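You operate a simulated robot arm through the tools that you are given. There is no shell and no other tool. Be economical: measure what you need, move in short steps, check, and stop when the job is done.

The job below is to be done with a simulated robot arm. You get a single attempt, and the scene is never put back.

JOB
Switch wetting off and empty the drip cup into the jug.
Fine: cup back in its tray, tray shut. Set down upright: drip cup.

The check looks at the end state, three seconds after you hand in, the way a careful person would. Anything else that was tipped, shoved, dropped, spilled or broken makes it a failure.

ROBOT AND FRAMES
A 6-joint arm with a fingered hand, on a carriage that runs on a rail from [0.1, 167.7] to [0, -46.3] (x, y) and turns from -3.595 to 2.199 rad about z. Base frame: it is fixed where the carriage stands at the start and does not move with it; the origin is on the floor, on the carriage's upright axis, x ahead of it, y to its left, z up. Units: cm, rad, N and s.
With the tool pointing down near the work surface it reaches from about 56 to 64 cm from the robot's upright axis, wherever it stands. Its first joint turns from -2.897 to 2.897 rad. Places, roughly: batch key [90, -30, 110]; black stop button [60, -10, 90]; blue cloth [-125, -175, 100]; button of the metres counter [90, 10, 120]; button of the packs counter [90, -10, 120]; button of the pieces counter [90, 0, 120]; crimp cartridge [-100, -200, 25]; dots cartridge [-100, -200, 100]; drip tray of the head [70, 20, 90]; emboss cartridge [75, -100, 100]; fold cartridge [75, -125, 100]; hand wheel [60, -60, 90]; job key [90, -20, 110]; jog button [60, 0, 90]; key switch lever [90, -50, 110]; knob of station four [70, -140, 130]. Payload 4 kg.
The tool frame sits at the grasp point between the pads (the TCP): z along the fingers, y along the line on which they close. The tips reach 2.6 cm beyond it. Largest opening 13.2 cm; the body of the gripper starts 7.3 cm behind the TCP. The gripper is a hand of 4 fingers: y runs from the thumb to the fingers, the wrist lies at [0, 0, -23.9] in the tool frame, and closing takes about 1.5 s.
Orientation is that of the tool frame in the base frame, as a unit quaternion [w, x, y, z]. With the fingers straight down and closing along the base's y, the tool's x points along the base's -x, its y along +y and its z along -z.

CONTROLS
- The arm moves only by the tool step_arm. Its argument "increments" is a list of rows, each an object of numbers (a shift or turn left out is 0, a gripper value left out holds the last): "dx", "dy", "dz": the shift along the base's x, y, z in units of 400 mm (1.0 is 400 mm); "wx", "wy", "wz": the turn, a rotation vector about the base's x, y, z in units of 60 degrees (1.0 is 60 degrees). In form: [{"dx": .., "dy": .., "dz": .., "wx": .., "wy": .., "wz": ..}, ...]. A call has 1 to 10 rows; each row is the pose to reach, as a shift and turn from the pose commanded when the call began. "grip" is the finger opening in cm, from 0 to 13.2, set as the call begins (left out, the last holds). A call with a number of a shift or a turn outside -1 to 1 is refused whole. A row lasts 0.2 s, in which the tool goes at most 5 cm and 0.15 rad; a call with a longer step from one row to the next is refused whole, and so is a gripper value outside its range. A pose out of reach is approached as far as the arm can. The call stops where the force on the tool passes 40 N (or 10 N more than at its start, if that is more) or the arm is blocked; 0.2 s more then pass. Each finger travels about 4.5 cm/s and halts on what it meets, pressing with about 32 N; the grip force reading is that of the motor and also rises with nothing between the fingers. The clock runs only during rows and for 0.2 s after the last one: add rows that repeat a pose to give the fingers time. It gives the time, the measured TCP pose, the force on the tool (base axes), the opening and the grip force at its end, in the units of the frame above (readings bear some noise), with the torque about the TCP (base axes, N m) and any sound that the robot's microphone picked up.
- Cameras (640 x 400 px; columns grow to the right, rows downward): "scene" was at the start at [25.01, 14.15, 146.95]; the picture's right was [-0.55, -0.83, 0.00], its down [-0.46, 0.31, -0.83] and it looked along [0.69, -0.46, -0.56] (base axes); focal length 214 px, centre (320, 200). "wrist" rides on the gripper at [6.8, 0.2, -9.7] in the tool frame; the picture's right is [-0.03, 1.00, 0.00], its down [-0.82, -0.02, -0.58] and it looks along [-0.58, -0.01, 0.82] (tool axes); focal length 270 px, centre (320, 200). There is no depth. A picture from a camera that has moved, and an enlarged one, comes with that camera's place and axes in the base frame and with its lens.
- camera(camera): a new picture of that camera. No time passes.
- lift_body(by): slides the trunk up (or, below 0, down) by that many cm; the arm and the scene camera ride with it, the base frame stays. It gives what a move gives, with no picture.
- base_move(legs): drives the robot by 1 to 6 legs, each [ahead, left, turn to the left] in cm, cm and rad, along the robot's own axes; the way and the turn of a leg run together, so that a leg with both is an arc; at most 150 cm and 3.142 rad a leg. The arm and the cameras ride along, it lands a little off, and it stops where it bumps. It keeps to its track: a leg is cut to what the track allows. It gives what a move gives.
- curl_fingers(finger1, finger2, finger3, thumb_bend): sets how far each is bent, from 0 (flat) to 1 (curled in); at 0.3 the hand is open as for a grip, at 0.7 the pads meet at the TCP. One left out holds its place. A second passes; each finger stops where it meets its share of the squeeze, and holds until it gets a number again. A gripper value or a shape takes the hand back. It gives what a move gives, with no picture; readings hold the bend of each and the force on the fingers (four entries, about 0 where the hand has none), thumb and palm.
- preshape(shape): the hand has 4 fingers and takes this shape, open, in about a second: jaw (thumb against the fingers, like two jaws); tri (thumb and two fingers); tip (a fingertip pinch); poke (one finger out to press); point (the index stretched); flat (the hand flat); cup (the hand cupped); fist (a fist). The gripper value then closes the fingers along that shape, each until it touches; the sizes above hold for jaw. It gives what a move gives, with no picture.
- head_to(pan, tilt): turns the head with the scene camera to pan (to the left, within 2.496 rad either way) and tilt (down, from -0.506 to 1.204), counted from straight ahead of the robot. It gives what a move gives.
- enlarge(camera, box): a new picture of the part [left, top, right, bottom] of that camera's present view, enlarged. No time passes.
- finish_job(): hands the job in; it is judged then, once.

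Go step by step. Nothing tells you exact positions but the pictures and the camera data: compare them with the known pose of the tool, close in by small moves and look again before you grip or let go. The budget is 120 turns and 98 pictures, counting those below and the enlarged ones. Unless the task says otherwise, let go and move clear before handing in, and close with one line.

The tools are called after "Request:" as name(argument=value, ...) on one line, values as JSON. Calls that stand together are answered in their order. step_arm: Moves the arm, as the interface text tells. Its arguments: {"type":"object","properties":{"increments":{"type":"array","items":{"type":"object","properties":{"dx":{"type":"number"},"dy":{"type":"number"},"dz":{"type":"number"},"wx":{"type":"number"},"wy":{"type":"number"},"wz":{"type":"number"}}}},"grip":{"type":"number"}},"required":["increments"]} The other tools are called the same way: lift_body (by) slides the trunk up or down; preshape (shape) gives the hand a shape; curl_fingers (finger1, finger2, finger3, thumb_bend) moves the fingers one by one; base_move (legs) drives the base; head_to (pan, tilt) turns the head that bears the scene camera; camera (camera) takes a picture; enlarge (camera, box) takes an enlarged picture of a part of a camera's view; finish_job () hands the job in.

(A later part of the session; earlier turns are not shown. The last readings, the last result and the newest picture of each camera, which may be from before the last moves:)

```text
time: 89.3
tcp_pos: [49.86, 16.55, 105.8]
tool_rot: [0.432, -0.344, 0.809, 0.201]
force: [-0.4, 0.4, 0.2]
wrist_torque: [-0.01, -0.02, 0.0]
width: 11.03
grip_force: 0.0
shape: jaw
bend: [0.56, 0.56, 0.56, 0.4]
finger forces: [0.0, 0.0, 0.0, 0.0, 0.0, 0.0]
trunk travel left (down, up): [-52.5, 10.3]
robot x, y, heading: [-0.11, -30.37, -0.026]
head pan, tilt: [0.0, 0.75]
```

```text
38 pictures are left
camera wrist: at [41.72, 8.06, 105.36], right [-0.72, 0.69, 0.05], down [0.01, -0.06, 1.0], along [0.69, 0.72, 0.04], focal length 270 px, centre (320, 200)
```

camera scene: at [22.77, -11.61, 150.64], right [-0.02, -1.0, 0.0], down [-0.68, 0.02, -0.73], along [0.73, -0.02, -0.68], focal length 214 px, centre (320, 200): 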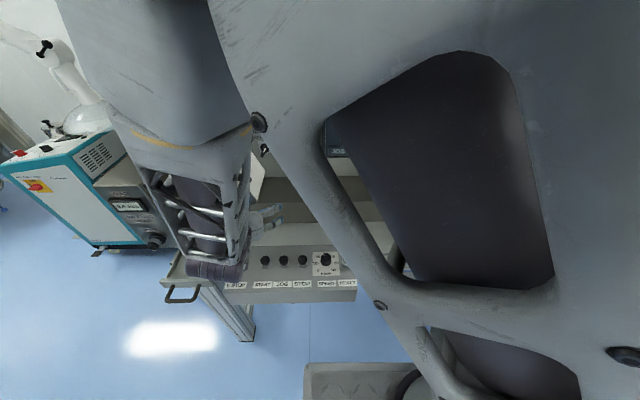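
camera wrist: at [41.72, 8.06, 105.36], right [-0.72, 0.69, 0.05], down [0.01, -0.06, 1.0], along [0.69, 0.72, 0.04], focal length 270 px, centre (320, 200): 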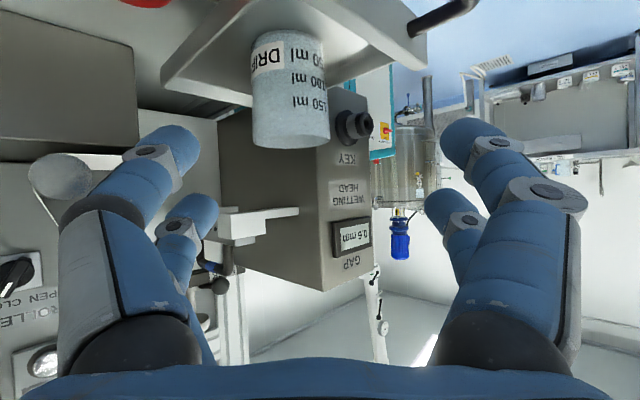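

The view shows the cup standing in the tray: rim z≈101, base z≈93.5, axis near [58.8,22.7]. I'll advance to just short of it and check.

Request:
step_arm(increments=[{"dx": 0.045, "dy": 0.03, "dz": -0.035}, {"dx": 0.09, "dy": 0.06, "dz": -0.07}, {"dx": 0.13, "dy": 0.085, "dz": -0.1}, {"dx": 0.16, "dy": 0.105, "dz": -0.125}])

Request:
camera(camera="wrist")

```text
time: 90.3
tcp_pos: [55.54, 21.33, 101.07]
tool_rot: [0.434, -0.342, 0.81, 0.196]
force: [-0.5, -0.1, 0.7]
wrist_torque: [0.02, -0.01, 0.0]
width: 11.02
grip_force: 0.1
shape: jaw
bend: [0.56, 0.56, 0.56, 0.4]
finger forces: [0.0, 0.0, 0.1, 0.0, 0.1, 0.1]
out of reach, approached as far as the arm can: row 3, 4
trunk travel left (down, up): [-52.5, 10.3]
robot x, y, heading: [-0.04, -30.28, -0.022]
head pan, tilt: [0.0, 0.75]
```

```text
37 pictures are left
camera wrist: at [47.22, 12.97, 100.56], right [-0.71, 0.7, 0.04], down [0.0, -0.06, 1.0], along [0.7, 0.71, 0.04], focal length 270 px, centre (320, 200)
```

wrist: 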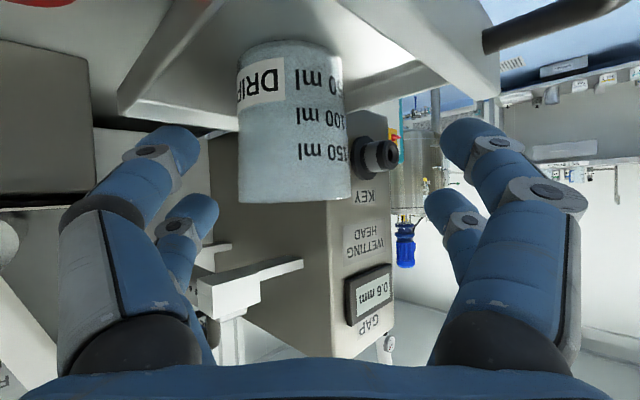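

The reach is short by about 4 cm. I'll retract the arm slightly, move the base 7 cm left, then advance again.

Request:
step_arm(increments=[{"dx": -0.05, "dy": -0.07}, {"dx": -0.08, "dy": -0.14}, {"dx": -0.08, "dy": -0.19}])

Request:
base_move(legs=[[0, 7, 0]])

```text
time: 91.1
tcp_pos: [50.84, 14.89, 101.27]
tool_rot: [0.435, -0.34, 0.811, 0.193]
force: [-0.2, 0.0, 0.2]
wrist_torque: [-0.01, 0.04, -0.02]
width: 10.97
grip_force: 0.1
shape: jaw
bend: [0.56, 0.56, 0.56, 0.4]
finger forces: [0.1, 0.1, 0.0, 0.1, 0.1, 0.0]
out of reach, approached as far as the arm can: row 1, 2, 3
trunk travel left (down, up): [-52.5, 10.3]
robot x, y, heading: [0.23, -30.25, -0.028]
head pan, tilt: [0.0, 0.75]
```

```text
time: 92.1
tcp_pos: [50.84, 21.94, 101.33]
tool_rot: [0.435, -0.34, 0.811, 0.194]
force: [0.0, 0.2, 1.3]
wrist_torque: [0.02, -0.01, -0.01]
width: 10.99
grip_force: 0.0
shape: jaw
bend: [0.56, 0.56, 0.56, 0.4]
finger forces: [0.0, 0.1, 0.1, 0.1, 0.0, 0.1]
trunk travel left (down, up): [-52.5, 10.3]
robot x, y, heading: [0.12, -23.0, -0.023]
head pan, tilt: [0.0, 0.75]
```

I'll realign laterally, then advance along the tool direction to the cup.

Request:
step_arm(increments=[{"dy": -0.1}, {"dx": 0.07, "dy": -0.1}, {"dx": 0.105, "dy": -0.085, "dz": -0.02}])

Request:
camera(camera="wrist")

```text
time: 92.9
tcp_pos: [52.33, 20.63, 101.23]
tool_rot: [0.44, -0.333, 0.814, 0.18]
force: [-1.1, 0.6, 0.1]
wrist_torque: [0.03, 0.02, -0.05]
width: 10.99
grip_force: 0.0
shape: jaw
bend: [0.56, 0.56, 0.56, 0.4]
finger forces: [0.0, 0.0, 0.0, 0.0, 0.0, 0.0]
out of reach, approached as far as the arm can: row 1, 2, 3
trunk travel left (down, up): [-52.5, 10.3]
robot x, y, heading: [0.01, -23.27, -0.024]
head pan, tilt: [0.0, 0.75]
```

```text
36 pictures are left
camera wrist: at [43.87, 12.54, 100.6], right [-0.69, 0.72, 0.02], down [-0.01, -0.04, 1.0], along [0.72, 0.69, 0.04], focal length 270 px, centre (320, 200)
```

wrist: 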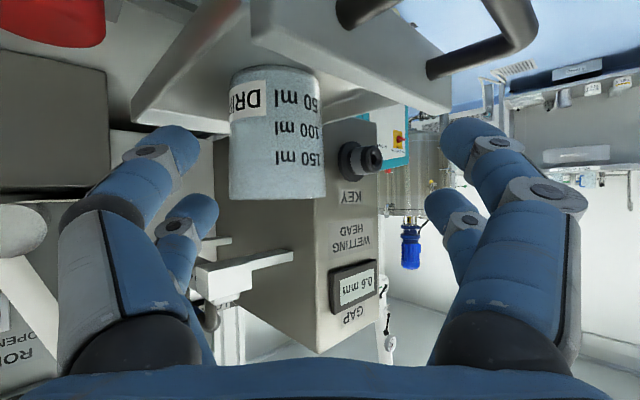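

The cup fix holds at [59.2,23.1]. Advancing to grasp.

Request:
step_arm(increments=[{"dx": 0.05, "dy": 0.01, "dz": -0.015}, {"dx": 0.1, "dy": 0.02, "dz": -0.035}, {"dx": 0.14, "dy": 0.045, "dz": -0.055}, {"dx": 0.172, "dy": 0.063, "dz": -0.055}, {"dx": 0.172, "dy": 0.063, "dz": -0.055}])

Request:
camera(camera="wrist")

```text
time: 94.1
tcp_pos: [56.73, 25.51, 99.36]
tool_rot: [0.44, -0.332, 0.815, 0.178]
force: [0.8, 0.1, -0.3]
wrist_torque: [0.03, 0.01, -0.02]
width: 11.02
grip_force: 0.0
shape: jaw
bend: [0.56, 0.56, 0.56, 0.4]
finger forces: [0.0, 0.0, 0.0, 0.0, 0.1, 0.0]
out of reach, approached as far as the arm can: row 1, 2, 3, 4, 5
trunk travel left (down, up): [-52.5, 10.3]
robot x, y, heading: [-0.34, -22.87, -0.025]
head pan, tilt: [0.0, 0.75]
```

```text
35 pictures are left
camera wrist: at [48.24, 17.39, 98.96], right [-0.69, 0.73, 0.02], down [-0.01, -0.04, 1.0], along [0.73, 0.69, 0.03], focal length 270 px, centre (320, 200)
```

wrist: 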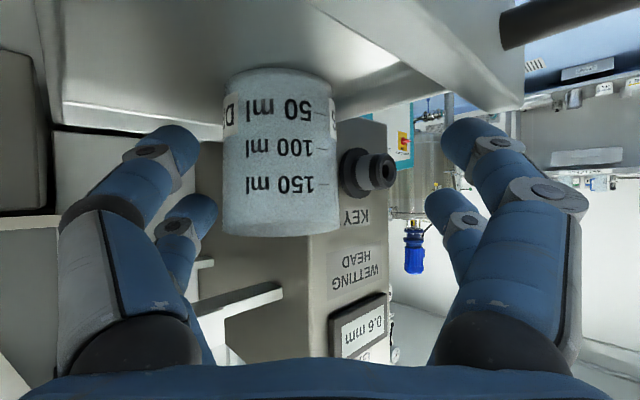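

The arm slid sideways at a joint limit. I'll relax the yaw by about 9° and shift laterally to centre the cup.

Request:
step_arm(increments=[{"dx": 0.02, "dy": -0.025, "wz": -0.08}, {"dx": 0.045, "dy": -0.055, "wz": -0.15}, {"dx": 0.06, "dy": -0.055, "wz": -0.15}, {"dx": 0.06, "dy": -0.055, "wz": -0.15}])

Request:
camera(camera="wrist")

```text
time: 95.1
tcp_pos: [59.05, 23.49, 99.37]
tool_rot: [0.448, -0.275, 0.835, 0.159]
force: [-0.5, 0.2, -0.1]
wrist_torque: [0.0, -0.02, 0.0]
width: 11.03
grip_force: 0.1
shape: jaw
bend: [0.56, 0.56, 0.56, 0.4]
finger forces: [0.0, 0.0, 0.0, 0.0, 0.0, 0.1]
trunk travel left (down, up): [-52.5, 10.3]
robot x, y, heading: [0.02, -22.78, -0.023]
head pan, tilt: [0.0, 0.75]
```

```text
34 pictures are left
camera wrist: at [49.55, 16.43, 98.89], right [-0.59, 0.81, 0.04], down [-0.01, -0.05, 1.0], along [0.81, 0.59, 0.04], focal length 270 px, centre (320, 200)
```

wrist: 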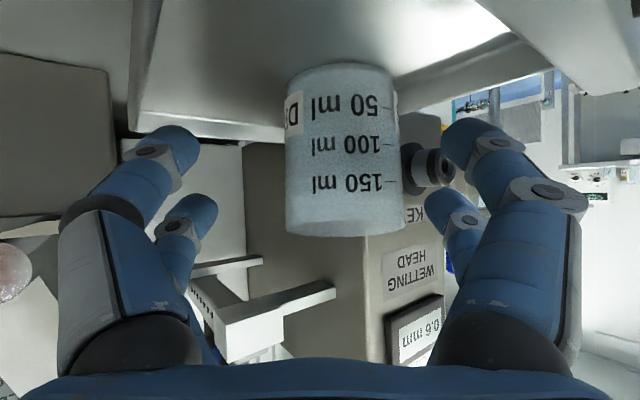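

The cup was nudged slightly, still upright, to about [60.3,25.8]. I'll advance the last 2 cm and centre on it.

Request:
step_arm(increments=[{"dx": 0.01, "dy": 0.02}, {"dx": 0.02, "dy": 0.04}, {"dx": 0.03, "dy": 0.055}, {"dx": 0.03, "dy": 0.055}])

Request:
camera(camera="wrist")

```text
time: 96.1
tcp_pos: [60.17, 25.56, 99.36]
tool_rot: [0.448, -0.275, 0.835, 0.159]
force: [-0.6, 1.2, -0.4]
wrist_torque: [-0.02, -0.02, -0.04]
width: 11.0
grip_force: 0.0
shape: jaw
bend: [0.56, 0.56, 0.56, 0.4]
finger forces: [0.1, 0.0, 0.0, 0.0, 0.0, 0.0]
trunk travel left (down, up): [-52.5, 10.3]
robot x, y, heading: [-0.13, -22.95, -0.024]
head pan, tilt: [0.0, 0.75]
```

```text
33 pictures are left
camera wrist: at [50.79, 18.62, 98.85], right [-0.59, 0.81, 0.04], down [-0.01, -0.05, 1.0], along [0.81, 0.59, 0.04], focal length 270 px, centre (320, 200)
```

wrist: 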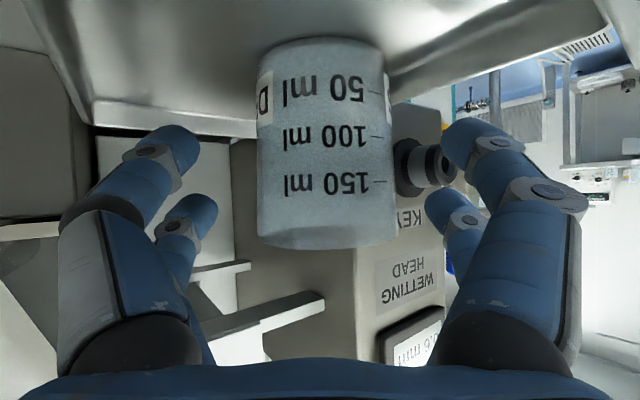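

The cup is centred at about the TCP depth. Closing the hand.

Request:
step_arm(increments=[{"dx": 0}, {"dx": 0}, {"dx": 0}, {"dx": 0}, {"dx": 0}, {"dx": 0}, {"dx": 0}], grip=3)

Request:
camera(camera="wrist")

```text
time: 97.7
tcp_pos: [60.24, 25.61, 99.32]
tool_rot: [0.449, -0.276, 0.834, 0.16]
force: [-0.8, 0.3, 4.1]
wrist_torque: [-0.14, 0.1, -0.02]
width: 5.45
grip_force: 31.5
shape: jaw
bend: [0.74, 0.73, 0.73, 0.7]
finger forces: [29.9, 27.1, 29.6, 0.0, 27.6, 0.0]
trunk travel left (down, up): [-52.5, 10.3]
robot x, y, heading: [-0.03, -22.66, -0.027]
head pan, tilt: [0.0, 0.75]
```

```text
32 pictures are left
camera wrist: at [50.78, 18.61, 98.87], right [-0.59, 0.81, 0.04], down [-0.01, -0.05, 1.0], along [0.81, 0.59, 0.04], focal length 270 px, centre (320, 200)
```

wrist: 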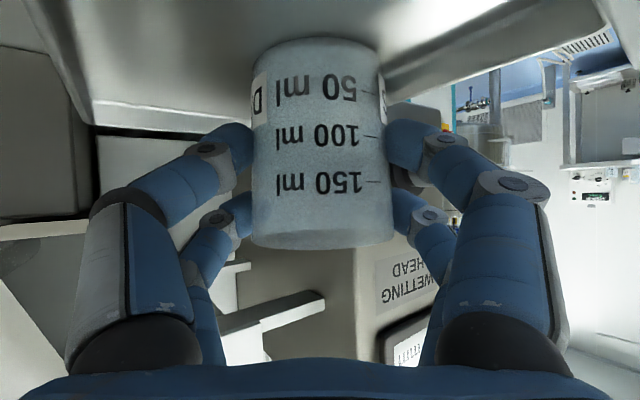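

The cup is held firmly by all four digits. I'll lift straight up.

Request:
step_arm(increments=[{"dz": 0.03}, {"dz": 0.07}, {"dz": 0.12}, {"dz": 0.17}, {"dz": 0.22}])

Request:
step_arm(increments=[{"dx": -0.04, "dy": -0.07, "dz": 0.03}, {"dx": -0.08, "dy": -0.14, "dz": 0.06}, {"dx": -0.12, "dy": -0.21, "dz": 0.1}])

Request:
camera(camera="wrist")

```text
time: 98.9
tcp_pos: [60.45, 25.53, 108.13]
tool_rot: [0.449, -0.275, 0.836, 0.158]
force: [-0.1, 0.3, -2.3]
wrist_torque: [0.0, -0.01, -0.02]
width: 5.41
grip_force: 31.7
shape: jaw
bend: [0.74, 0.73, 0.73, 0.7]
finger forces: [29.3, 26.7, 29.5, 0.0, 26.1, 0.0]
trunk travel left (down, up): [-52.5, 10.3]
robot x, y, heading: [0.26, -22.98, -0.024]
head pan, tilt: [0.0, 0.75]
```

```text
time: 99.7
tcp_pos: [55.53, 17.14, 112.06]
tool_rot: [0.447, -0.275, 0.836, 0.158]
force: [0.7, 0.0, -2.6]
wrist_torque: [-0.03, 0.0, 0.01]
width: 5.4
grip_force: 31.9
shape: jaw
bend: [0.74, 0.73, 0.73, 0.7]
finger forces: [29.3, 26.6, 29.5, 0.0, 26.2, 0.0]
trunk travel left (down, up): [-52.5, 10.3]
robot x, y, heading: [-0.34, -23.3, -0.024]
head pan, tilt: [0.0, 0.75]
```

```text
31 pictures are left
camera wrist: at [46.09, 10.18, 111.64], right [-0.59, 0.81, 0.04], down [-0.01, -0.05, 1.0], along [0.81, 0.59, 0.03], focal length 270 px, centre (320, 200)
```

wrist: 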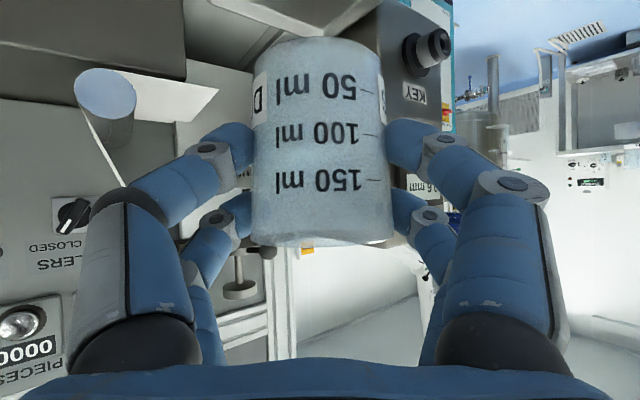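

The cup is lifted, level, and weighs about 2.5 N. Now I carry it right toward the jug: base −20 cm, then yaw the hand back to face straight ahead, a bit higher.

Request:
base_move(legs=[[0, -20, 0]])

Request:
step_arm(increments=[{"dx": 0.03, "dy": -0.06, "dz": 0.03, "wz": -0.1}, {"dx": 0.06, "dy": -0.12, "dz": 0.06, "wz": -0.2}, {"dx": 0.1, "dy": -0.19, "dz": 0.09, "wz": -0.3}, {"dx": 0.14, "dy": -0.26, "dz": 0.12, "wz": -0.4}, {"dx": 0.18, "dy": -0.33, "dz": 0.15, "wz": -0.5}, {"dx": 0.22, "dy": -0.4, "dz": 0.18, "wz": -0.6}])

Request:
head_to(pan=0.0, tilt=0.8)

Request:
camera(camera="scene")

Request:
camera(camera="wrist")

```text
time: 101.3
tcp_pos: [55.5, -2.64, 112.18]
tool_rot: [0.448, -0.276, 0.835, 0.159]
force: [0.1, -0.3, -2.1]
wrist_torque: [-0.01, 0.01, 0.02]
width: 5.39
grip_force: 32.4
shape: jaw
bend: [0.74, 0.73, 0.73, 0.7]
finger forces: [29.3, 26.8, 29.5, 0.1, 26.2, 0.0]
trunk travel left (down, up): [-52.5, 10.3]
robot x, y, heading: [-0.07, -43.02, -0.025]
head pan, tilt: [0.0, 0.75]
```

```text
time: 102.7
tcp_pos: [64.61, -18.46, 119.57]
tool_rot: [0.476, -0.003, 0.879, 0.012]
force: [0.3, -1.5, -1.8]
wrist_torque: [0.01, 0.02, 0.0]
width: 5.39
grip_force: 31.6
shape: jaw
bend: [0.74, 0.74, 0.73, 0.7]
finger forces: [29.4, 26.7, 29.6, 0.1, 26.2, 0.1]
trunk travel left (down, up): [-52.5, 10.3]
robot x, y, heading: [0.16, -42.97, -0.024]
head pan, tilt: [0.0, 0.75]
```

```text
time: 103.3
tcp_pos: [64.5, -18.39, 119.61]
tool_rot: [0.476, -0.004, 0.879, 0.013]
force: [-0.2, -0.2, -1.8]
wrist_torque: [0.01, 0.02, -0.01]
width: 5.4
grip_force: 32.5
shape: jaw
bend: [0.74, 0.74, 0.73, 0.7]
finger forces: [29.4, 26.6, 29.7, 0.1, 26.2, 0.0]
trunk travel left (down, up): [-52.5, 10.3]
robot x, y, heading: [-0.07, -42.87, -0.025]
head pan, tilt: [0.0, 0.799]
```

```text
30 pictures are left
camera scene: at [22.57, -24.43, 150.23], right [-0.02, -1.0, 0.0], down [-0.72, 0.02, -0.7], along [0.7, -0.02, -0.72], focal length 214 px, centre (320, 200)
```

scene: 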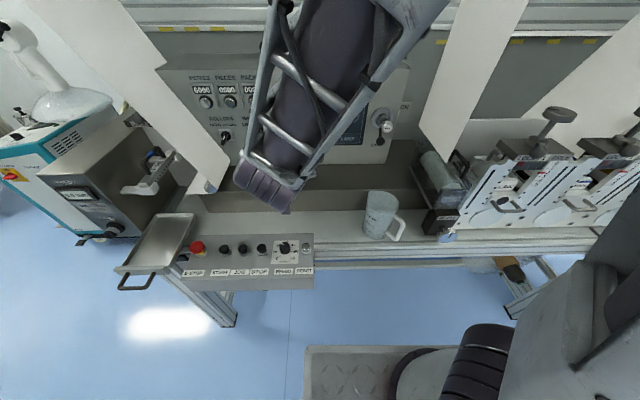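

```text
29 pictures are left
camera wrist: at [52.68, -18.5, 119.07], right [-0.01, 1.0, 0.04], down [-0.04, -0.04, 1.0], along [1.0, 0.0, 0.04], focal length 270 px, centre (320, 200)
```

wrist: 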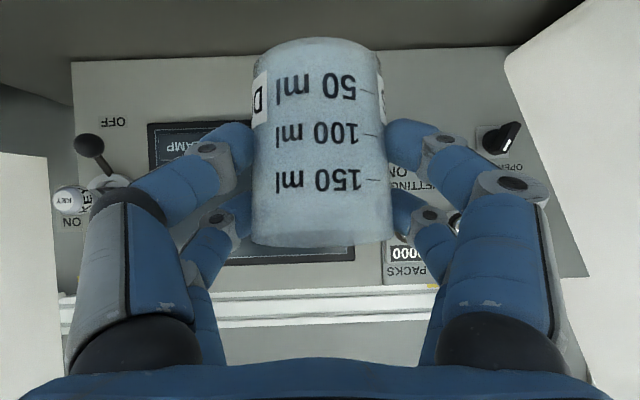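

Now a close look at the jug for its exact position and height.

Request:
enlarge(camera="scene", box=[320, 150, 480, 250])

```text
4.00 times, centred on (400, 200) of scene
camera zoom: at [22.57, -24.43, 150.23], right [-0.02, -1.0, 0.0], down [-0.72, 0.02, -0.7], along [0.7, -0.02, -0.72], focal length 858 px, centre (0, 200)
```

zoom: 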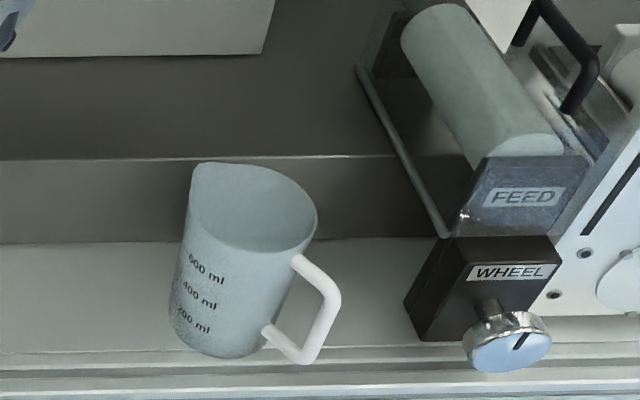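

The jug rim centre is at about [68.2,-45.5,101.7] with about 10 cm opening. I'll bring the cup over to [68.5,-48.5,114] so that tipping it toward +y pours into the middle.

Request:
step_arm(increments=[{"dx": 0.015, "dy": -0.11}, {"dx": 0.03, "dy": -0.22}, {"dx": 0.045, "dy": -0.33, "dz": -0.02}, {"dx": 0.06, "dy": -0.44, "dz": -0.05}, {"dx": 0.08, "dy": -0.55, "dz": -0.08}, {"dx": 0.1, "dy": -0.65, "dz": -0.11}, {"dx": 0.1, "dy": -0.752, "dz": -0.14}, {"dx": 0.1, "dy": -0.752, "dz": -0.14}])

Request:
camera(camera="scene")

Request:
camera(camera="wrist")

```text
time: 105.1
tcp_pos: [70.17, -40.62, 116.85]
tool_rot: [0.47, 0.012, 0.882, -0.016]
force: [0.1, 0.6, -2.1]
wrist_torque: [0.02, 0.05, 0.01]
width: 5.38
grip_force: 31.8
shape: jaw
bend: [0.74, 0.74, 0.73, 0.7]
finger forces: [29.4, 26.6, 29.6, 0.1, 26.1, 0.1]
out of reach, approached as far as the arm can: row 3, 4, 5, 6, 7, 8
trunk travel left (down, up): [-52.5, 10.3]
robot x, y, heading: [-0.15, -42.98, -0.023]
head pan, tilt: [0.0, 0.799]
```

```text
27 pictures are left
camera scene: at [22.57, -24.43, 150.23], right [-0.02, -1.0, 0.0], down [-0.72, 0.02, -0.7], along [0.7, -0.02, -0.72], focal length 214 px, centre (320, 200)
```

scene: 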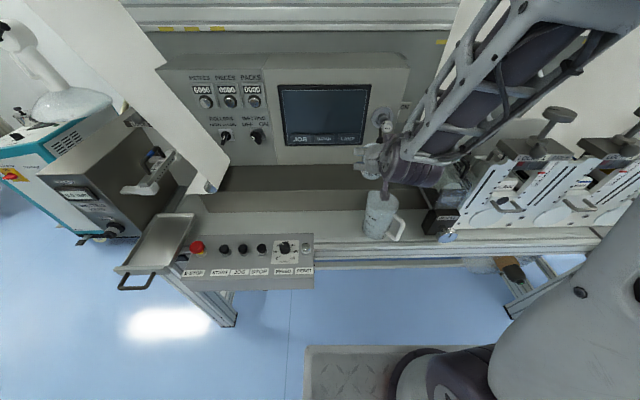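

```text
26 pictures are left
camera wrist: at [58.35, -39.98, 116.48], right [0.05, 1.0, 0.0], down [-0.03, 0.0, 1.0], along [1.0, -0.05, 0.03], focal length 270 px, centre (320, 200)
```

wrist: 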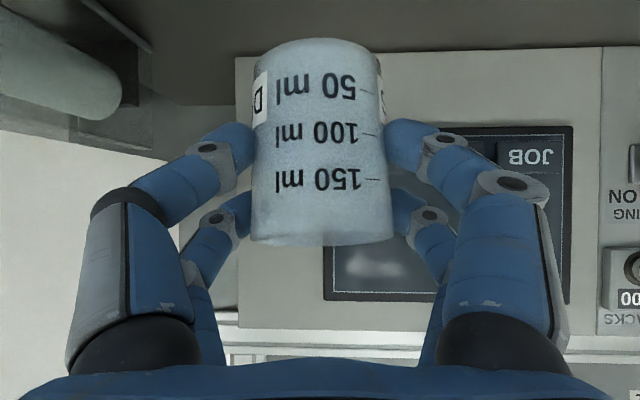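

The inner radius limit stops me short. I'll move the base 25 cm left so that the arm has more room, and pour with the mouth tipping toward −y instead (cup at y≈-42).

Request:
step_arm(increments=[{"dy": 0.05, "dz": 0.03}, {"dy": 0.1, "dz": 0.05}])

Request:
base_move(legs=[[0, 25, 0]])

Request:
step_arm(increments=[{"dx": -0.01, "dy": -0.1}, {"dx": -0.02, "dy": -0.2}, {"dx": -0.03, "dy": -0.3, "dz": -0.01}, {"dx": -0.035, "dy": -0.4, "dz": -0.03}, {"dx": -0.04, "dy": -0.5, "dz": -0.06}, {"dx": -0.04, "dy": -0.6, "dz": -0.09}, {"dx": -0.04, "dy": -0.68, "dz": -0.12}, {"dx": -0.04, "dy": -0.68, "dz": -0.12}])

```text
time: 105.7
tcp_pos: [70.15, -36.51, 118.9]
tool_rot: [0.471, 0.012, 0.882, -0.015]
force: [0.9, -0.1, -2.0]
wrist_torque: [0.0, 0.01, 0.02]
width: 5.35
grip_force: 32.3
shape: jaw
bend: [0.74, 0.74, 0.73, 0.7]
finger forces: [29.4, 26.7, 29.5, 0.0, 26.1, 0.1]
trunk travel left (down, up): [-52.5, 10.3]
robot x, y, heading: [0.8, -43.01, -0.024]
head pan, tilt: [0.0, 0.799]
```

```text
time: 107.5
tcp_pos: [70.07, -11.59, 118.88]
tool_rot: [0.47, 0.01, 0.882, -0.014]
force: [0.2, -0.6, -2.5]
wrist_torque: [-0.02, 0.02, 0.0]
width: 5.35
grip_force: 32.0
shape: jaw
bend: [0.74, 0.74, 0.73, 0.7]
finger forces: [29.4, 26.7, 29.5, 0.0, 26.1, 0.1]
trunk travel left (down, up): [-52.5, 10.3]
robot x, y, heading: [-0.16, -18.04, -0.023]
head pan, tilt: [0.0, 0.799]
```

```text
time: 109.3
tcp_pos: [71.6, -24.12, 119.04]
tool_rot: [0.451, 0.038, 0.889, -0.068]
force: [-0.6, -0.3, -1.8]
wrist_torque: [-0.02, 0.01, -0.02]
width: 5.33
grip_force: 31.9
shape: jaw
bend: [0.74, 0.74, 0.73, 0.7]
finger forces: [29.5, 26.7, 29.6, 0.0, 26.0, 0.0]
out of reach, approached as far as the arm can: row 2, 3, 4, 5, 6, 7, 8
trunk travel left (down, up): [-52.5, 10.3]
robot x, y, heading: [0.25, -18.23, -0.023]
head pan, tilt: [0.0, 0.799]
```

The limit is tool yaw versus arm azimuth, so I'll yaw the hand right while moving right, and correct the small cup tilt.

Request:
step_arm(increments=[{"wz": -0.12, "wx": 0.04}, {"wz": -0.25, "wx": 0.09, "dy": -0.03}, {"wz": -0.25, "wx": 0.09, "dx": -0.01, "dy": -0.12}, {"wz": -0.25, "wx": 0.09, "dx": -0.02, "dy": -0.21}, {"wz": -0.25, "wx": 0.09, "dx": -0.03, "dy": -0.3}, {"wz": -0.25, "wx": 0.09, "dx": -0.04, "dy": -0.39, "dz": -0.03}, {"wz": -0.25, "wx": 0.09, "dx": -0.05, "dy": -0.467, "dz": -0.07}, {"wz": -0.25, "wx": 0.09, "dx": -0.05, "dy": -0.467, "dz": -0.1}])

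Request:
camera(camera="scene")

```text
time: 111.1
tcp_pos: [71.71, -38.11, 116.83]
tool_rot: [0.427, 0.187, 0.878, -0.106]
force: [-0.3, 0.5, -2.0]
wrist_torque: [0.0, 0.01, 0.02]
width: 5.33
grip_force: 31.7
shape: jaw
bend: [0.74, 0.74, 0.73, 0.7]
finger forces: [29.4, 26.6, 29.6, 0.1, 26.0, 0.0]
out of reach, approached as far as the arm can: row 5, 6, 7, 8
trunk travel left (down, up): [-52.5, 10.3]
robot x, y, heading: [-0.09, -17.83, -0.021]
head pan, tilt: [0.0, 0.799]
```

```text
25 pictures are left
camera scene: at [22.52, 0.6, 150.23], right [-0.02, -1.0, 0.0], down [-0.72, 0.02, -0.7], along [0.7, -0.02, -0.72], focal length 214 px, centre (320, 200)
```

scene: 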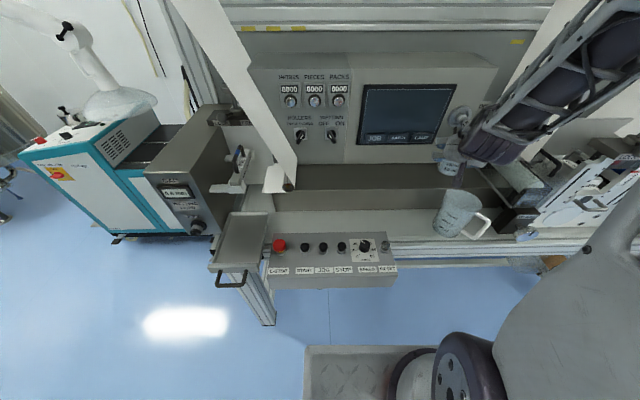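

Nearly there. A bit more yaw and the final shift to the pour position.

Request:
step_arm(increments=[{"wz": -0.1}, {"wz": -0.2}, {"wz": -0.2, "dx": -0.015, "dy": -0.04}, {"wz": -0.2, "dx": -0.03, "dy": -0.09}, {"wz": -0.2, "dx": -0.043, "dy": -0.125, "dz": -0.04}, {"wz": -0.2, "dx": -0.043, "dy": -0.125, "dz": -0.08}, {"wz": -0.2, "dx": -0.043, "dy": -0.125, "dz": -0.08}])

Request:
camera(camera="wrist")

Request:
enlarge(camera="scene", box=[380, 90, 560, 270])

```text
time: 112.7
tcp_pos: [70.0, -43.18, 113.57]
tool_rot: [0.413, 0.278, 0.854, -0.15]
force: [-0.1, 0.8, -1.4]
wrist_torque: [-0.01, 0.02, 0.0]
width: 5.29
grip_force: 31.8
shape: jaw
bend: [0.74, 0.74, 0.73, 0.7]
finger forces: [29.3, 26.6, 29.5, 0.0, 26.0, 0.0]
trunk travel left (down, up): [-52.5, 10.3]
robot x, y, heading: [0.01, -18.16, -0.024]
head pan, tilt: [0.0, 0.799]
```

```text
24 pictures are left
camera wrist: at [60.69, -35.92, 114.11], right [0.61, 0.79, -0.01], down [0.04, -0.02, 1.0], along [0.79, -0.61, -0.05], focal length 270 px, centre (320, 200)
```

wrist: 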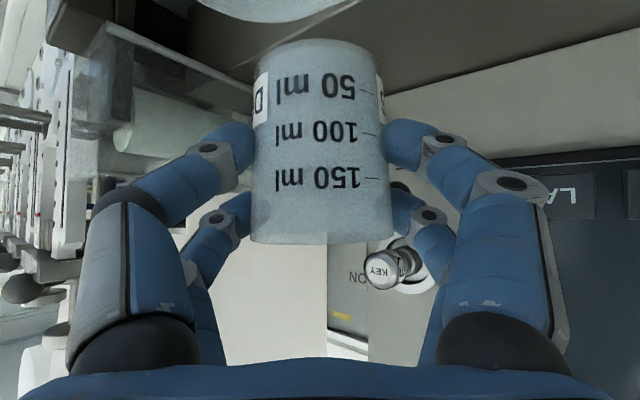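

```text
2.22 times, centred on (470, 180) of scene
camera zoom: at [22.55, 0.6, 150.23], right [-0.02, -1.0, 0.0], down [-0.72, 0.02, -0.7], along [0.7, -0.02, -0.72], focal length 477 px, centre (-13, 244)
```

zoom: 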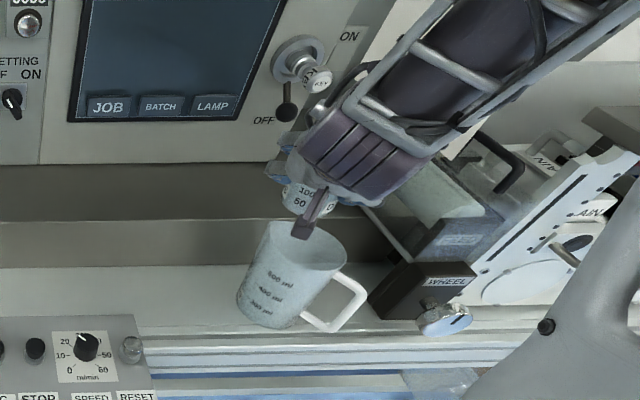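

The cup is above the jug (rim centre ≈[68.4,-45.8]). I'll start tipping about the hand's heading axis, first by 30°, watching for drift.

Request:
step_arm(increments=[{"wx": 0.095, "wy": -0.074}, {"wx": 0.19, "wy": -0.148}, {"wx": 0.285, "wy": -0.222}, {"wx": 0.394, "wy": -0.308}])

```text
time: 113.7
tcp_pos: [73.65, -35.13, 116.54]
tool_rot: [0.471, 0.394, 0.789, 0.025]
force: [0.3, 0.0, -1.9]
wrist_torque: [0.0, 0.03, 0.01]
width: 5.3
grip_force: 31.9
shape: jaw
bend: [0.74, 0.74, 0.73, 0.7]
finger forces: [29.4, 26.6, 30.0, 0.1, 26.5, 0.0]
out of reach, approached as far as the arm can: row 2, 3, 4
trunk travel left (down, up): [-52.5, 10.3]
robot x, y, heading: [0.24, -18.17, -0.019]
head pan, tilt: [0.0, 0.799]
```

The arm drifted because this roll direction hits the yaw limit, but nothing poured (weight unchanged). I'll undo the tilt and pour with the mouth toward the other side instead.

Request:
step_arm(increments=[{"wx": -0.083, "wy": 0.068, "wz": 0.018, "dz": 0.03}, {"wx": -0.166, "wy": 0.137, "wz": 0.035, "dz": 0.06}, {"wx": -0.25, "wy": 0.206, "wz": 0.053, "dz": 0.06}, {"wx": -0.331, "wy": 0.274, "wz": 0.07, "dz": 0.06}])

Request:
camera(camera="wrist")

```text
time: 114.7
tcp_pos: [73.81, -35.16, 118.86]
tool_rot: [0.413, 0.276, 0.855, -0.15]
force: [0.1, -0.4, -2.6]
wrist_torque: [0.01, -0.01, -0.03]
width: 5.29
grip_force: 31.9
shape: jaw
bend: [0.74, 0.74, 0.73, 0.7]
finger forces: [29.3, 26.6, 29.6, 0.0, 26.1, 0.0]
trunk travel left (down, up): [-52.5, 10.3]
robot x, y, heading: [-0.45, -18.0, -0.021]
head pan, tilt: [0.0, 0.799]
```

```text
22 pictures are left
camera wrist: at [64.38, -27.85, 119.34], right [0.61, 0.79, -0.01], down [0.04, -0.02, 1.0], along [0.79, -0.61, -0.05], focal length 270 px, centre (320, 200)
```

wrist: 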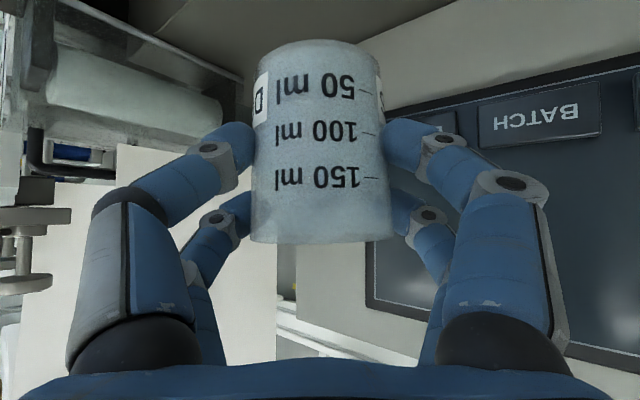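

Upright again. Now I move to the right side of the jug axis at [66.5,-48.2,114].

Request:
step_arm(increments=[{"dx": -0.045, "dy": -0.08}, {"dx": -0.09, "dy": -0.16}, {"dx": -0.135, "dy": -0.24, "dz": -0.03}, {"dx": -0.182, "dy": -0.326, "dz": -0.07}, {"dx": -0.182, "dy": -0.326, "dz": -0.12}, {"dx": -0.182, "dy": -0.326, "dz": -0.12}])

Request:
enlarge(camera="scene", box=[400, 120, 560, 260])

```text
time: 116.1
tcp_pos: [66.61, -47.89, 114.52]
tool_rot: [0.411, 0.279, 0.854, -0.154]
force: [-0.1, -0.3, -0.9]
wrist_torque: [0.03, 0.05, -0.01]
width: 5.28
grip_force: 32.0
shape: jaw
bend: [0.74, 0.74, 0.73, 0.7]
finger forces: [29.2, 26.5, 29.5, 0.0, 26.3, 0.1]
trunk travel left (down, up): [-52.5, 10.3]
robot x, y, heading: [-0.27, -18.15, -0.022]
head pan, tilt: [0.0, 0.799]
```

```text
2.86 times, centred on (480, 190) of scene
camera zoom: at [22.55, 0.6, 150.23], right [-0.02, -1.0, 0.0], down [-0.72, 0.02, -0.7], along [0.7, -0.02, -0.72], focal length 613 px, centre (-137, 229)
```

zoom: 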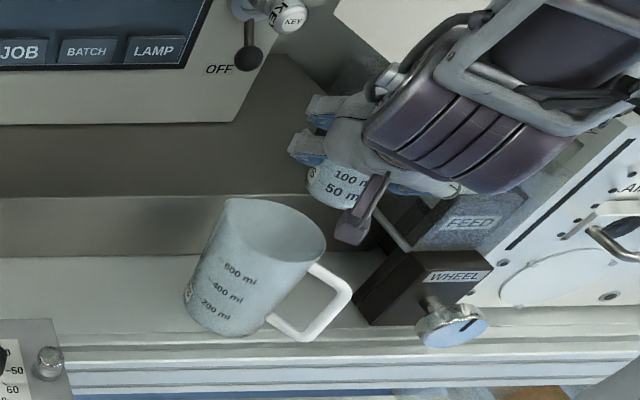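

In position beside and above the jug. Testing a 25° tip in the other direction.

Request:
step_arm(increments=[{"wx": -0.083, "wy": 0.065}, {"wx": -0.166, "wy": 0.13}, {"wx": -0.25, "wy": 0.195}, {"wx": -0.331, "wy": 0.259}])

```text
time: 117.1
tcp_pos: [66.24, -48.19, 114.17]
tool_rot: [0.335, 0.179, 0.864, -0.331]
force: [-0.5, -0.4, -0.9]
wrist_torque: [0.03, -0.05, 0.05]
width: 5.25
grip_force: 32.0
shape: jaw
bend: [0.74, 0.74, 0.73, 0.7]
finger forces: [29.6, 26.7, 29.5, 0.1, 26.0, 0.0]
trunk travel left (down, up): [-52.5, 10.3]
robot x, y, heading: [-0.0, -17.92, -0.019]
head pan, tilt: [0.0, 0.799]
```

No drift. I continue tipping to about 75°.

Request:
step_arm(increments=[{"wx": -0.083, "wy": 0.065}, {"wx": -0.166, "wy": 0.13}, {"wx": -0.25, "wy": 0.195}, {"wx": -0.331, "wy": 0.259}])

Request:
step_arm(increments=[{"wx": -0.083, "wy": 0.065}, {"wx": -0.166, "wy": 0.13}, {"wx": -0.25, "wy": 0.195}, {"wx": -0.331, "wy": 0.259}])

Request:
enlarge(camera="scene", box=[400, 120, 560, 260])

```text
time: 118.1
tcp_pos: [66.47, -48.26, 114.03]
tool_rot: [0.242, 0.073, 0.831, -0.496]
force: [-1.4, 0.2, -2.4]
wrist_torque: [0.01, 0.01, 0.03]
width: 5.25
grip_force: 32.2
shape: jaw
bend: [0.74, 0.74, 0.73, 0.7]
finger forces: [29.8, 26.8, 29.4, 0.0, 25.9, 0.0]
trunk travel left (down, up): [-52.5, 10.3]
robot x, y, heading: [-0.14, -17.82, -0.018]
head pan, tilt: [0.0, 0.799]
```

```text
time: 119.1
tcp_pos: [66.42, -48.2, 114.1]
tool_rot: [0.136, -0.038, 0.758, -0.636]
force: [-0.5, -1.1, -0.9]
wrist_torque: [0.03, 0.0, 0.01]
width: 5.23
grip_force: 32.4
shape: jaw
bend: [0.74, 0.74, 0.73, 0.7]
finger forces: [29.6, 26.7, 29.5, 0.1, 26.0, 0.0]
trunk travel left (down, up): [-52.5, 10.3]
robot x, y, heading: [0.24, -17.92, -0.022]
head pan, tilt: [0.0, 0.799]
```

```text
2.86 times, centred on (480, 190) of scene
camera zoom: at [22.52, 0.6, 150.24], right [-0.02, -1.0, 0.0], down [-0.72, 0.02, -0.7], along [0.7, -0.02, -0.72], focal length 613 px, centre (-137, 229)
```

zoom: 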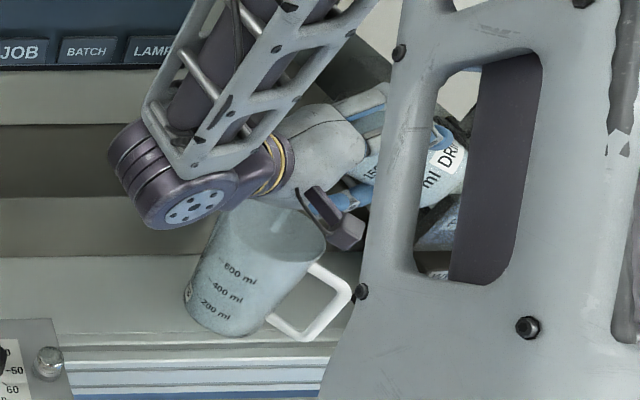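

At 75° with the pose steady and the mouth facing the jug side. A wrist view before finishing the tip.

Request:
camera(camera="wrist")

```text
19 pictures are left
camera wrist: at [57.41, -40.48, 114.31], right [0.14, 0.19, -0.97], down [0.63, 0.74, 0.24], along [0.76, -0.65, -0.02], focal length 270 px, centre (320, 200)
```

wrist: 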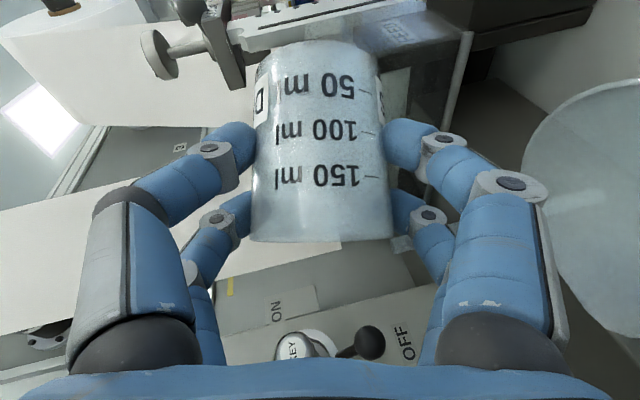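

The jug lies directly below the mouth (the lip is about 1.8 cm past its centre). I'll shift back slightly while finishing the tip to about 120° and hold it.

Request:
step_arm(increments=[{"dx": -0.012, "dy": -0.015}, {"wx": -0.083, "wy": 0.065, "dx": -0.012, "dy": -0.015}, {"wx": -0.166, "wy": 0.13, "dx": -0.012, "dy": -0.015}, {"wx": -0.25, "wy": 0.195, "dx": -0.01, "dy": -0.012}, {"wx": -0.331, "wy": 0.259, "dx": -0.005, "dy": -0.007}, {"wx": -0.331, "wy": 0.259}, {"wx": -0.331, "wy": 0.259}])

Request:
camera(camera="wrist")

```text
time: 120.7
tcp_pos: [66.32, -48.23, 114.19]
tool_rot: [-0.026, 0.146, -0.649, 0.747]
force: [-0.4, -1.1, -1.2]
wrist_torque: [0.04, -0.02, -0.01]
width: 5.24
grip_force: 32.2
shape: jaw
bend: [0.74, 0.74, 0.73, 0.7]
finger forces: [29.2, 26.7, 29.5, 0.0, 26.0, 0.1]
trunk travel left (down, up): [-52.5, 10.3]
robot x, y, heading: [0.2, -17.95, -0.023]
head pan, tilt: [0.0, 0.799]
```

```text
18 pictures are left
camera wrist: at [57.42, -40.5, 114.08], right [-0.13, -0.15, -0.98], down [0.64, 0.74, -0.2], along [0.76, -0.65, 0.0], focal length 270 px, centre (320, 200)
```

wrist: 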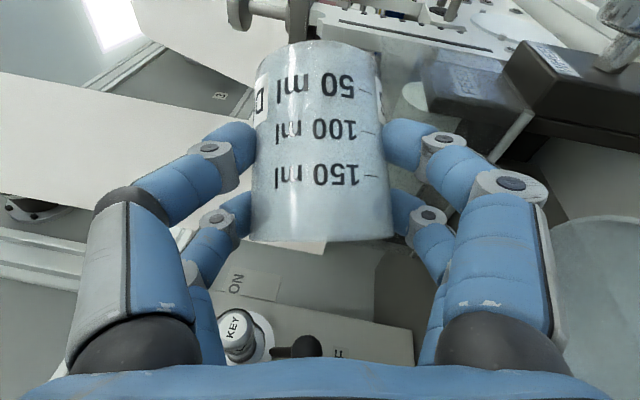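

Tilt is about 102°. A further 20° and hold for draining.

Request:
step_arm(increments=[{"wx": -0.083, "wy": 0.065}, {"wx": -0.166, "wy": 0.13}, {"wx": -0.25, "wy": 0.195}, {"wx": -0.331, "wy": 0.259}, {"wx": -0.331, "wy": 0.259}, {"wx": -0.331, "wy": 0.259}, {"wx": -0.331, "wy": 0.259}, {"wx": -0.331, "wy": 0.259}, {"wx": -0.331, "wy": 0.259}, {"wx": -0.331, "wy": 0.259}])

Request:
step_arm(increments=[{"wx": 0}, {"wx": 0}, {"wx": 0}, {"wx": 0}, {"wx": 0}, {"wx": 0}, {"wx": 0}, {"wx": 0}, {"wx": 0}, {"wx": 0}])

Request:
camera(camera="wrist")

```text
time: 122.9
tcp_pos: [66.31, -48.18, 114.02]
tool_rot: [0.087, 0.247, -0.508, 0.82]
force: [-0.2, -0.8, -0.3]
wrist_torque: [0.01, 0.0, -0.01]
width: 5.23
grip_force: 32.5
shape: jaw
bend: [0.74, 0.74, 0.73, 0.7]
finger forces: [29.2, 26.7, 29.6, 0.0, 26.0, 0.0]
trunk travel left (down, up): [-52.5, 10.3]
robot x, y, heading: [-0.29, -17.79, -0.018]
head pan, tilt: [0.0, 0.799]
```

```text
time: 125.1
tcp_pos: [66.42, -48.19, 114.15]
tool_rot: [0.087, 0.248, -0.509, 0.82]
force: [0.3, 0.0, -0.6]
wrist_torque: [0.01, -0.02, 0.04]
width: 5.2
grip_force: 32.1
shape: jaw
bend: [0.74, 0.74, 0.73, 0.7]
finger forces: [29.2, 26.6, 29.6, 0.1, 26.0, 0.0]
trunk travel left (down, up): [-52.5, 10.3]
robot x, y, heading: [0.22, -17.85, -0.021]
head pan, tilt: [0.0, 0.799]
```

```text
17 pictures are left
camera wrist: at [57.41, -40.52, 113.83], right [-0.37, -0.46, -0.8], down [0.53, 0.6, -0.59], along [0.76, -0.65, 0.02], focal length 270 px, centre (320, 200)
```

wrist: 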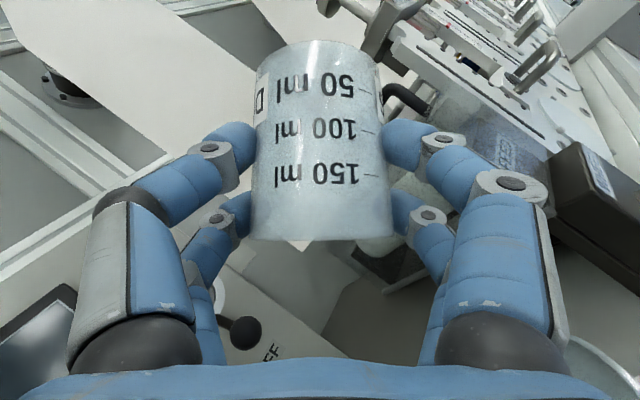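

Tilt is about 126° and the weight reading has dropped, so the cup is emptied. Turning it upright again.

Request:
step_arm(increments=[{"wx": 0.103, "wy": -0.081}, {"wx": 0.207, "wy": -0.162}, {"wx": 0.31, "wy": -0.243}, {"wx": 0.414, "wy": -0.324}, {"wx": 0.517, "wy": -0.405}, {"wx": 0.62, "wy": -0.486}, {"wx": 0.724, "wy": -0.566}, {"wx": 0.827, "wy": -0.647}])

Request:
step_arm(increments=[{"wx": 0.103, "wy": -0.081}, {"wx": 0.207, "wy": -0.162}, {"wx": 0.31, "wy": -0.243}, {"wx": 0.414, "wy": -0.324}, {"wx": 0.517, "wy": -0.405}, {"wx": 0.62, "wy": -0.486}, {"wx": 0.724, "wy": -0.566}, {"wx": 0.827, "wy": -0.647}])

Request:
step_arm(increments=[{"dz": 0.1, "dx": 0.03, "dy": 0.05}, {"dz": 0.12, "dx": 0.07, "dy": 0.14}, {"dz": 0.12, "dx": 0.12, "dy": 0.24}, {"dz": 0.12, "dx": 0.16, "dy": 0.32}])

Request:
enlarge(camera="scene", box=[400, 120, 560, 260])

```text
time: 126.9
tcp_pos: [66.38, -48.15, 114.07]
tool_rot: [0.192, 0.019, 0.8, -0.568]
force: [0.5, 0.0, -0.6]
wrist_torque: [0.0, 0.0, 0.0]
width: 5.17
grip_force: 32.2
shape: jaw
bend: [0.74, 0.74, 0.73, 0.7]
finger forces: [29.2, 26.7, 29.6, 0.0, 26.1, 0.1]
trunk travel left (down, up): [-52.5, 10.3]
robot x, y, heading: [-0.0, -17.73, -0.02]
head pan, tilt: [0.0, 0.799]
```

```text
time: 128.7
tcp_pos: [66.7, -47.86, 114.32]
tool_rot: [0.41, 0.279, 0.855, -0.154]
force: [-0.8, 0.1, -0.1]
wrist_torque: [-0.04, 0.03, -0.02]
width: 5.15
grip_force: 32.0
shape: jaw
bend: [0.74, 0.74, 0.73, 0.7]
finger forces: [29.2, 26.8, 29.7, 0.0, 26.2, 0.0]
out of reach, approached as far as the arm can: row 8
trunk travel left (down, up): [-52.5, 10.3]
robot x, y, heading: [0.17, -17.82, -0.023]
head pan, tilt: [0.0, 0.799]
```

```text
time: 129.7
tcp_pos: [73.05, -35.07, 119.05]
tool_rot: [0.413, 0.277, 0.855, -0.151]
force: [-0.2, 0.0, -0.3]
wrist_torque: [0.02, 0.0, 0.04]
width: 5.12
grip_force: 31.7
shape: jaw
bend: [0.74, 0.74, 0.73, 0.7]
finger forces: [29.1, 26.7, 29.7, 0.0, 26.2, 0.1]
trunk travel left (down, up): [-52.5, 10.3]
robot x, y, heading: [-0.01, -17.79, -0.018]
head pan, tilt: [0.0, 0.799]
```

```text
2.86 times, centred on (480, 190) of scene
camera zoom: at [22.52, 0.57, 150.24], right [-0.02, -1.0, 0.0], down [-0.72, 0.02, -0.7], along [0.7, -0.02, -0.72], focal length 613 px, centre (-137, 229)
```

zoom: 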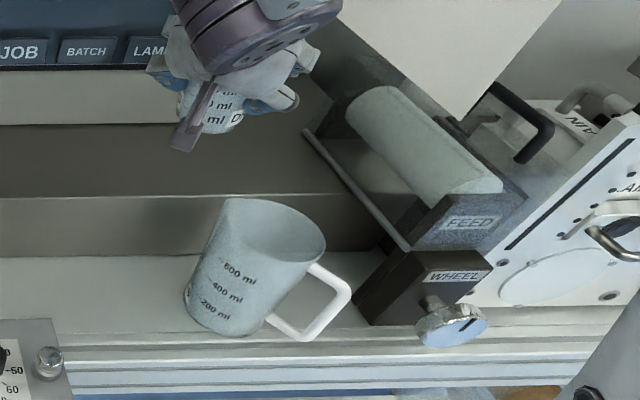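

The jug is fine and there's no visible spill. Now I carry the empty cup back: base to y=-23, then retrace to the lifted pre-place pose.

Request:
base_move(legs=[[0, -5, 0]])

Request:
step_arm(increments=[{"dx": -0.015, "dy": 0.11, "wz": 0.075}, {"dx": -0.03, "dy": 0.22, "wz": 0.15}, {"dx": -0.045, "dy": 0.33, "wz": 0.225}, {"dx": -0.06, "dy": 0.44, "wz": 0.3}, {"dx": -0.08, "dy": 0.55, "wz": 0.375}, {"dx": -0.1, "dy": 0.66, "wz": 0.45}, {"dx": -0.12, "dy": 0.77, "wz": 0.525}, {"dx": -0.14, "dy": 0.88, "wz": 0.6}])

```text
time: 130.7
tcp_pos: [72.97, -39.92, 118.99]
tool_rot: [0.413, 0.277, 0.854, -0.151]
force: [-0.5, 0.9, -0.3]
wrist_torque: [0.0, 0.0, 0.0]
width: 5.11
grip_force: 31.8
shape: jaw
bend: [0.74, 0.74, 0.73, 0.7]
finger forces: [29.2, 27.0, 29.6, 0.1, 26.2, 0.0]
trunk travel left (down, up): [-52.5, 10.3]
robot x, y, heading: [0.06, -22.88, -0.022]
head pan, tilt: [0.0, 0.799]
```

```text
time: 132.4
tcp_pos: [67.44, -4.47, 118.87]
tool_rot: [0.44, -0.002, 0.898, -0.015]
force: [-0.4, -0.8, -0.9]
wrist_torque: [0.0, 0.01, -0.01]
width: 5.1
grip_force: 31.5
shape: jaw
bend: [0.74, 0.74, 0.73, 0.7]
finger forces: [29.2, 26.9, 29.8, 0.0, 26.1, 0.0]
trunk travel left (down, up): [-52.5, 10.3]
robot x, y, heading: [0.24, -22.9, -0.022]
head pan, tilt: [0.0, 0.799]
```

Now to the lifted pre-place pose with the grasp orientation restored.

Request:
step_arm(increments=[{"dx": -0.05, "dy": 0.09, "dz": 0, "wx": 0.011, "wy": -0.01, "wz": 0.104}, {"dx": -0.1, "dy": 0.18, "dz": -0.02, "wx": 0.022, "wy": -0.019, "wz": 0.208}, {"dx": -0.15, "dy": 0.27, "dz": -0.05, "wx": 0.033, "wy": -0.028, "wz": 0.313}, {"dx": -0.2, "dy": 0.36, "dz": -0.08, "wx": 0.045, "wy": -0.038, "wz": 0.417}, {"dx": -0.25, "dy": 0.45, "dz": -0.12, "wx": 0.056, "wy": -0.048, "wz": 0.522}, {"dx": -0.2985, "dy": 0.539, "dz": -0.17, "wx": 0.067, "wy": -0.057, "wz": 0.626}, {"dx": -0.2985, "dy": 0.539, "dz": -0.17, "wx": 0.067, "wy": -0.057, "wz": 0.626}])

Request:
camera(camera="wrist")

Request:
camera(camera="scene")

```text
time: 134.1
tcp_pos: [55.37, 16.75, 112.25]
tool_rot: [0.446, -0.275, 0.837, 0.158]
force: [-0.5, -0.1, -0.3]
wrist_torque: [0.0, 0.03, 0.04]
width: 5.06
grip_force: 31.7
shape: jaw
bend: [0.74, 0.74, 0.73, 0.7]
finger forces: [29.1, 26.9, 29.8, 0.0, 26.2, 0.0]
trunk travel left (down, up): [-52.5, 10.3]
robot x, y, heading: [-0.09, -22.57, -0.025]
head pan, tilt: [0.0, 0.799]
```

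```text
15 pictures are left
camera wrist: at [46.01, 9.83, 111.83], right [-0.59, 0.81, 0.04], down [0.0, -0.05, 1.0], along [0.81, 0.59, 0.03], focal length 270 px, centre (320, 200)
```

wrist: 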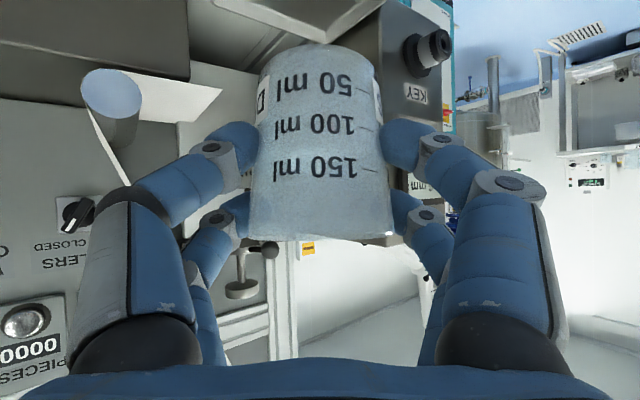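

```text
14 pictures are left
camera scene: at [22.47, -4.06, 150.13], right [0.01, -1.0, 0.0], down [-0.73, 0.0, -0.69], along [0.69, 0.0, -0.73], focal length 214 px, centre (320, 200)
```

scene: 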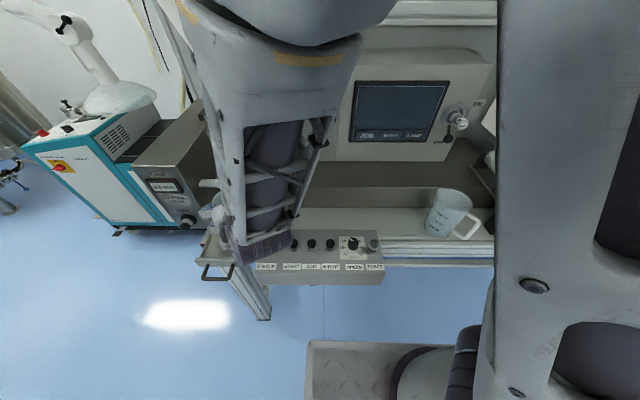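

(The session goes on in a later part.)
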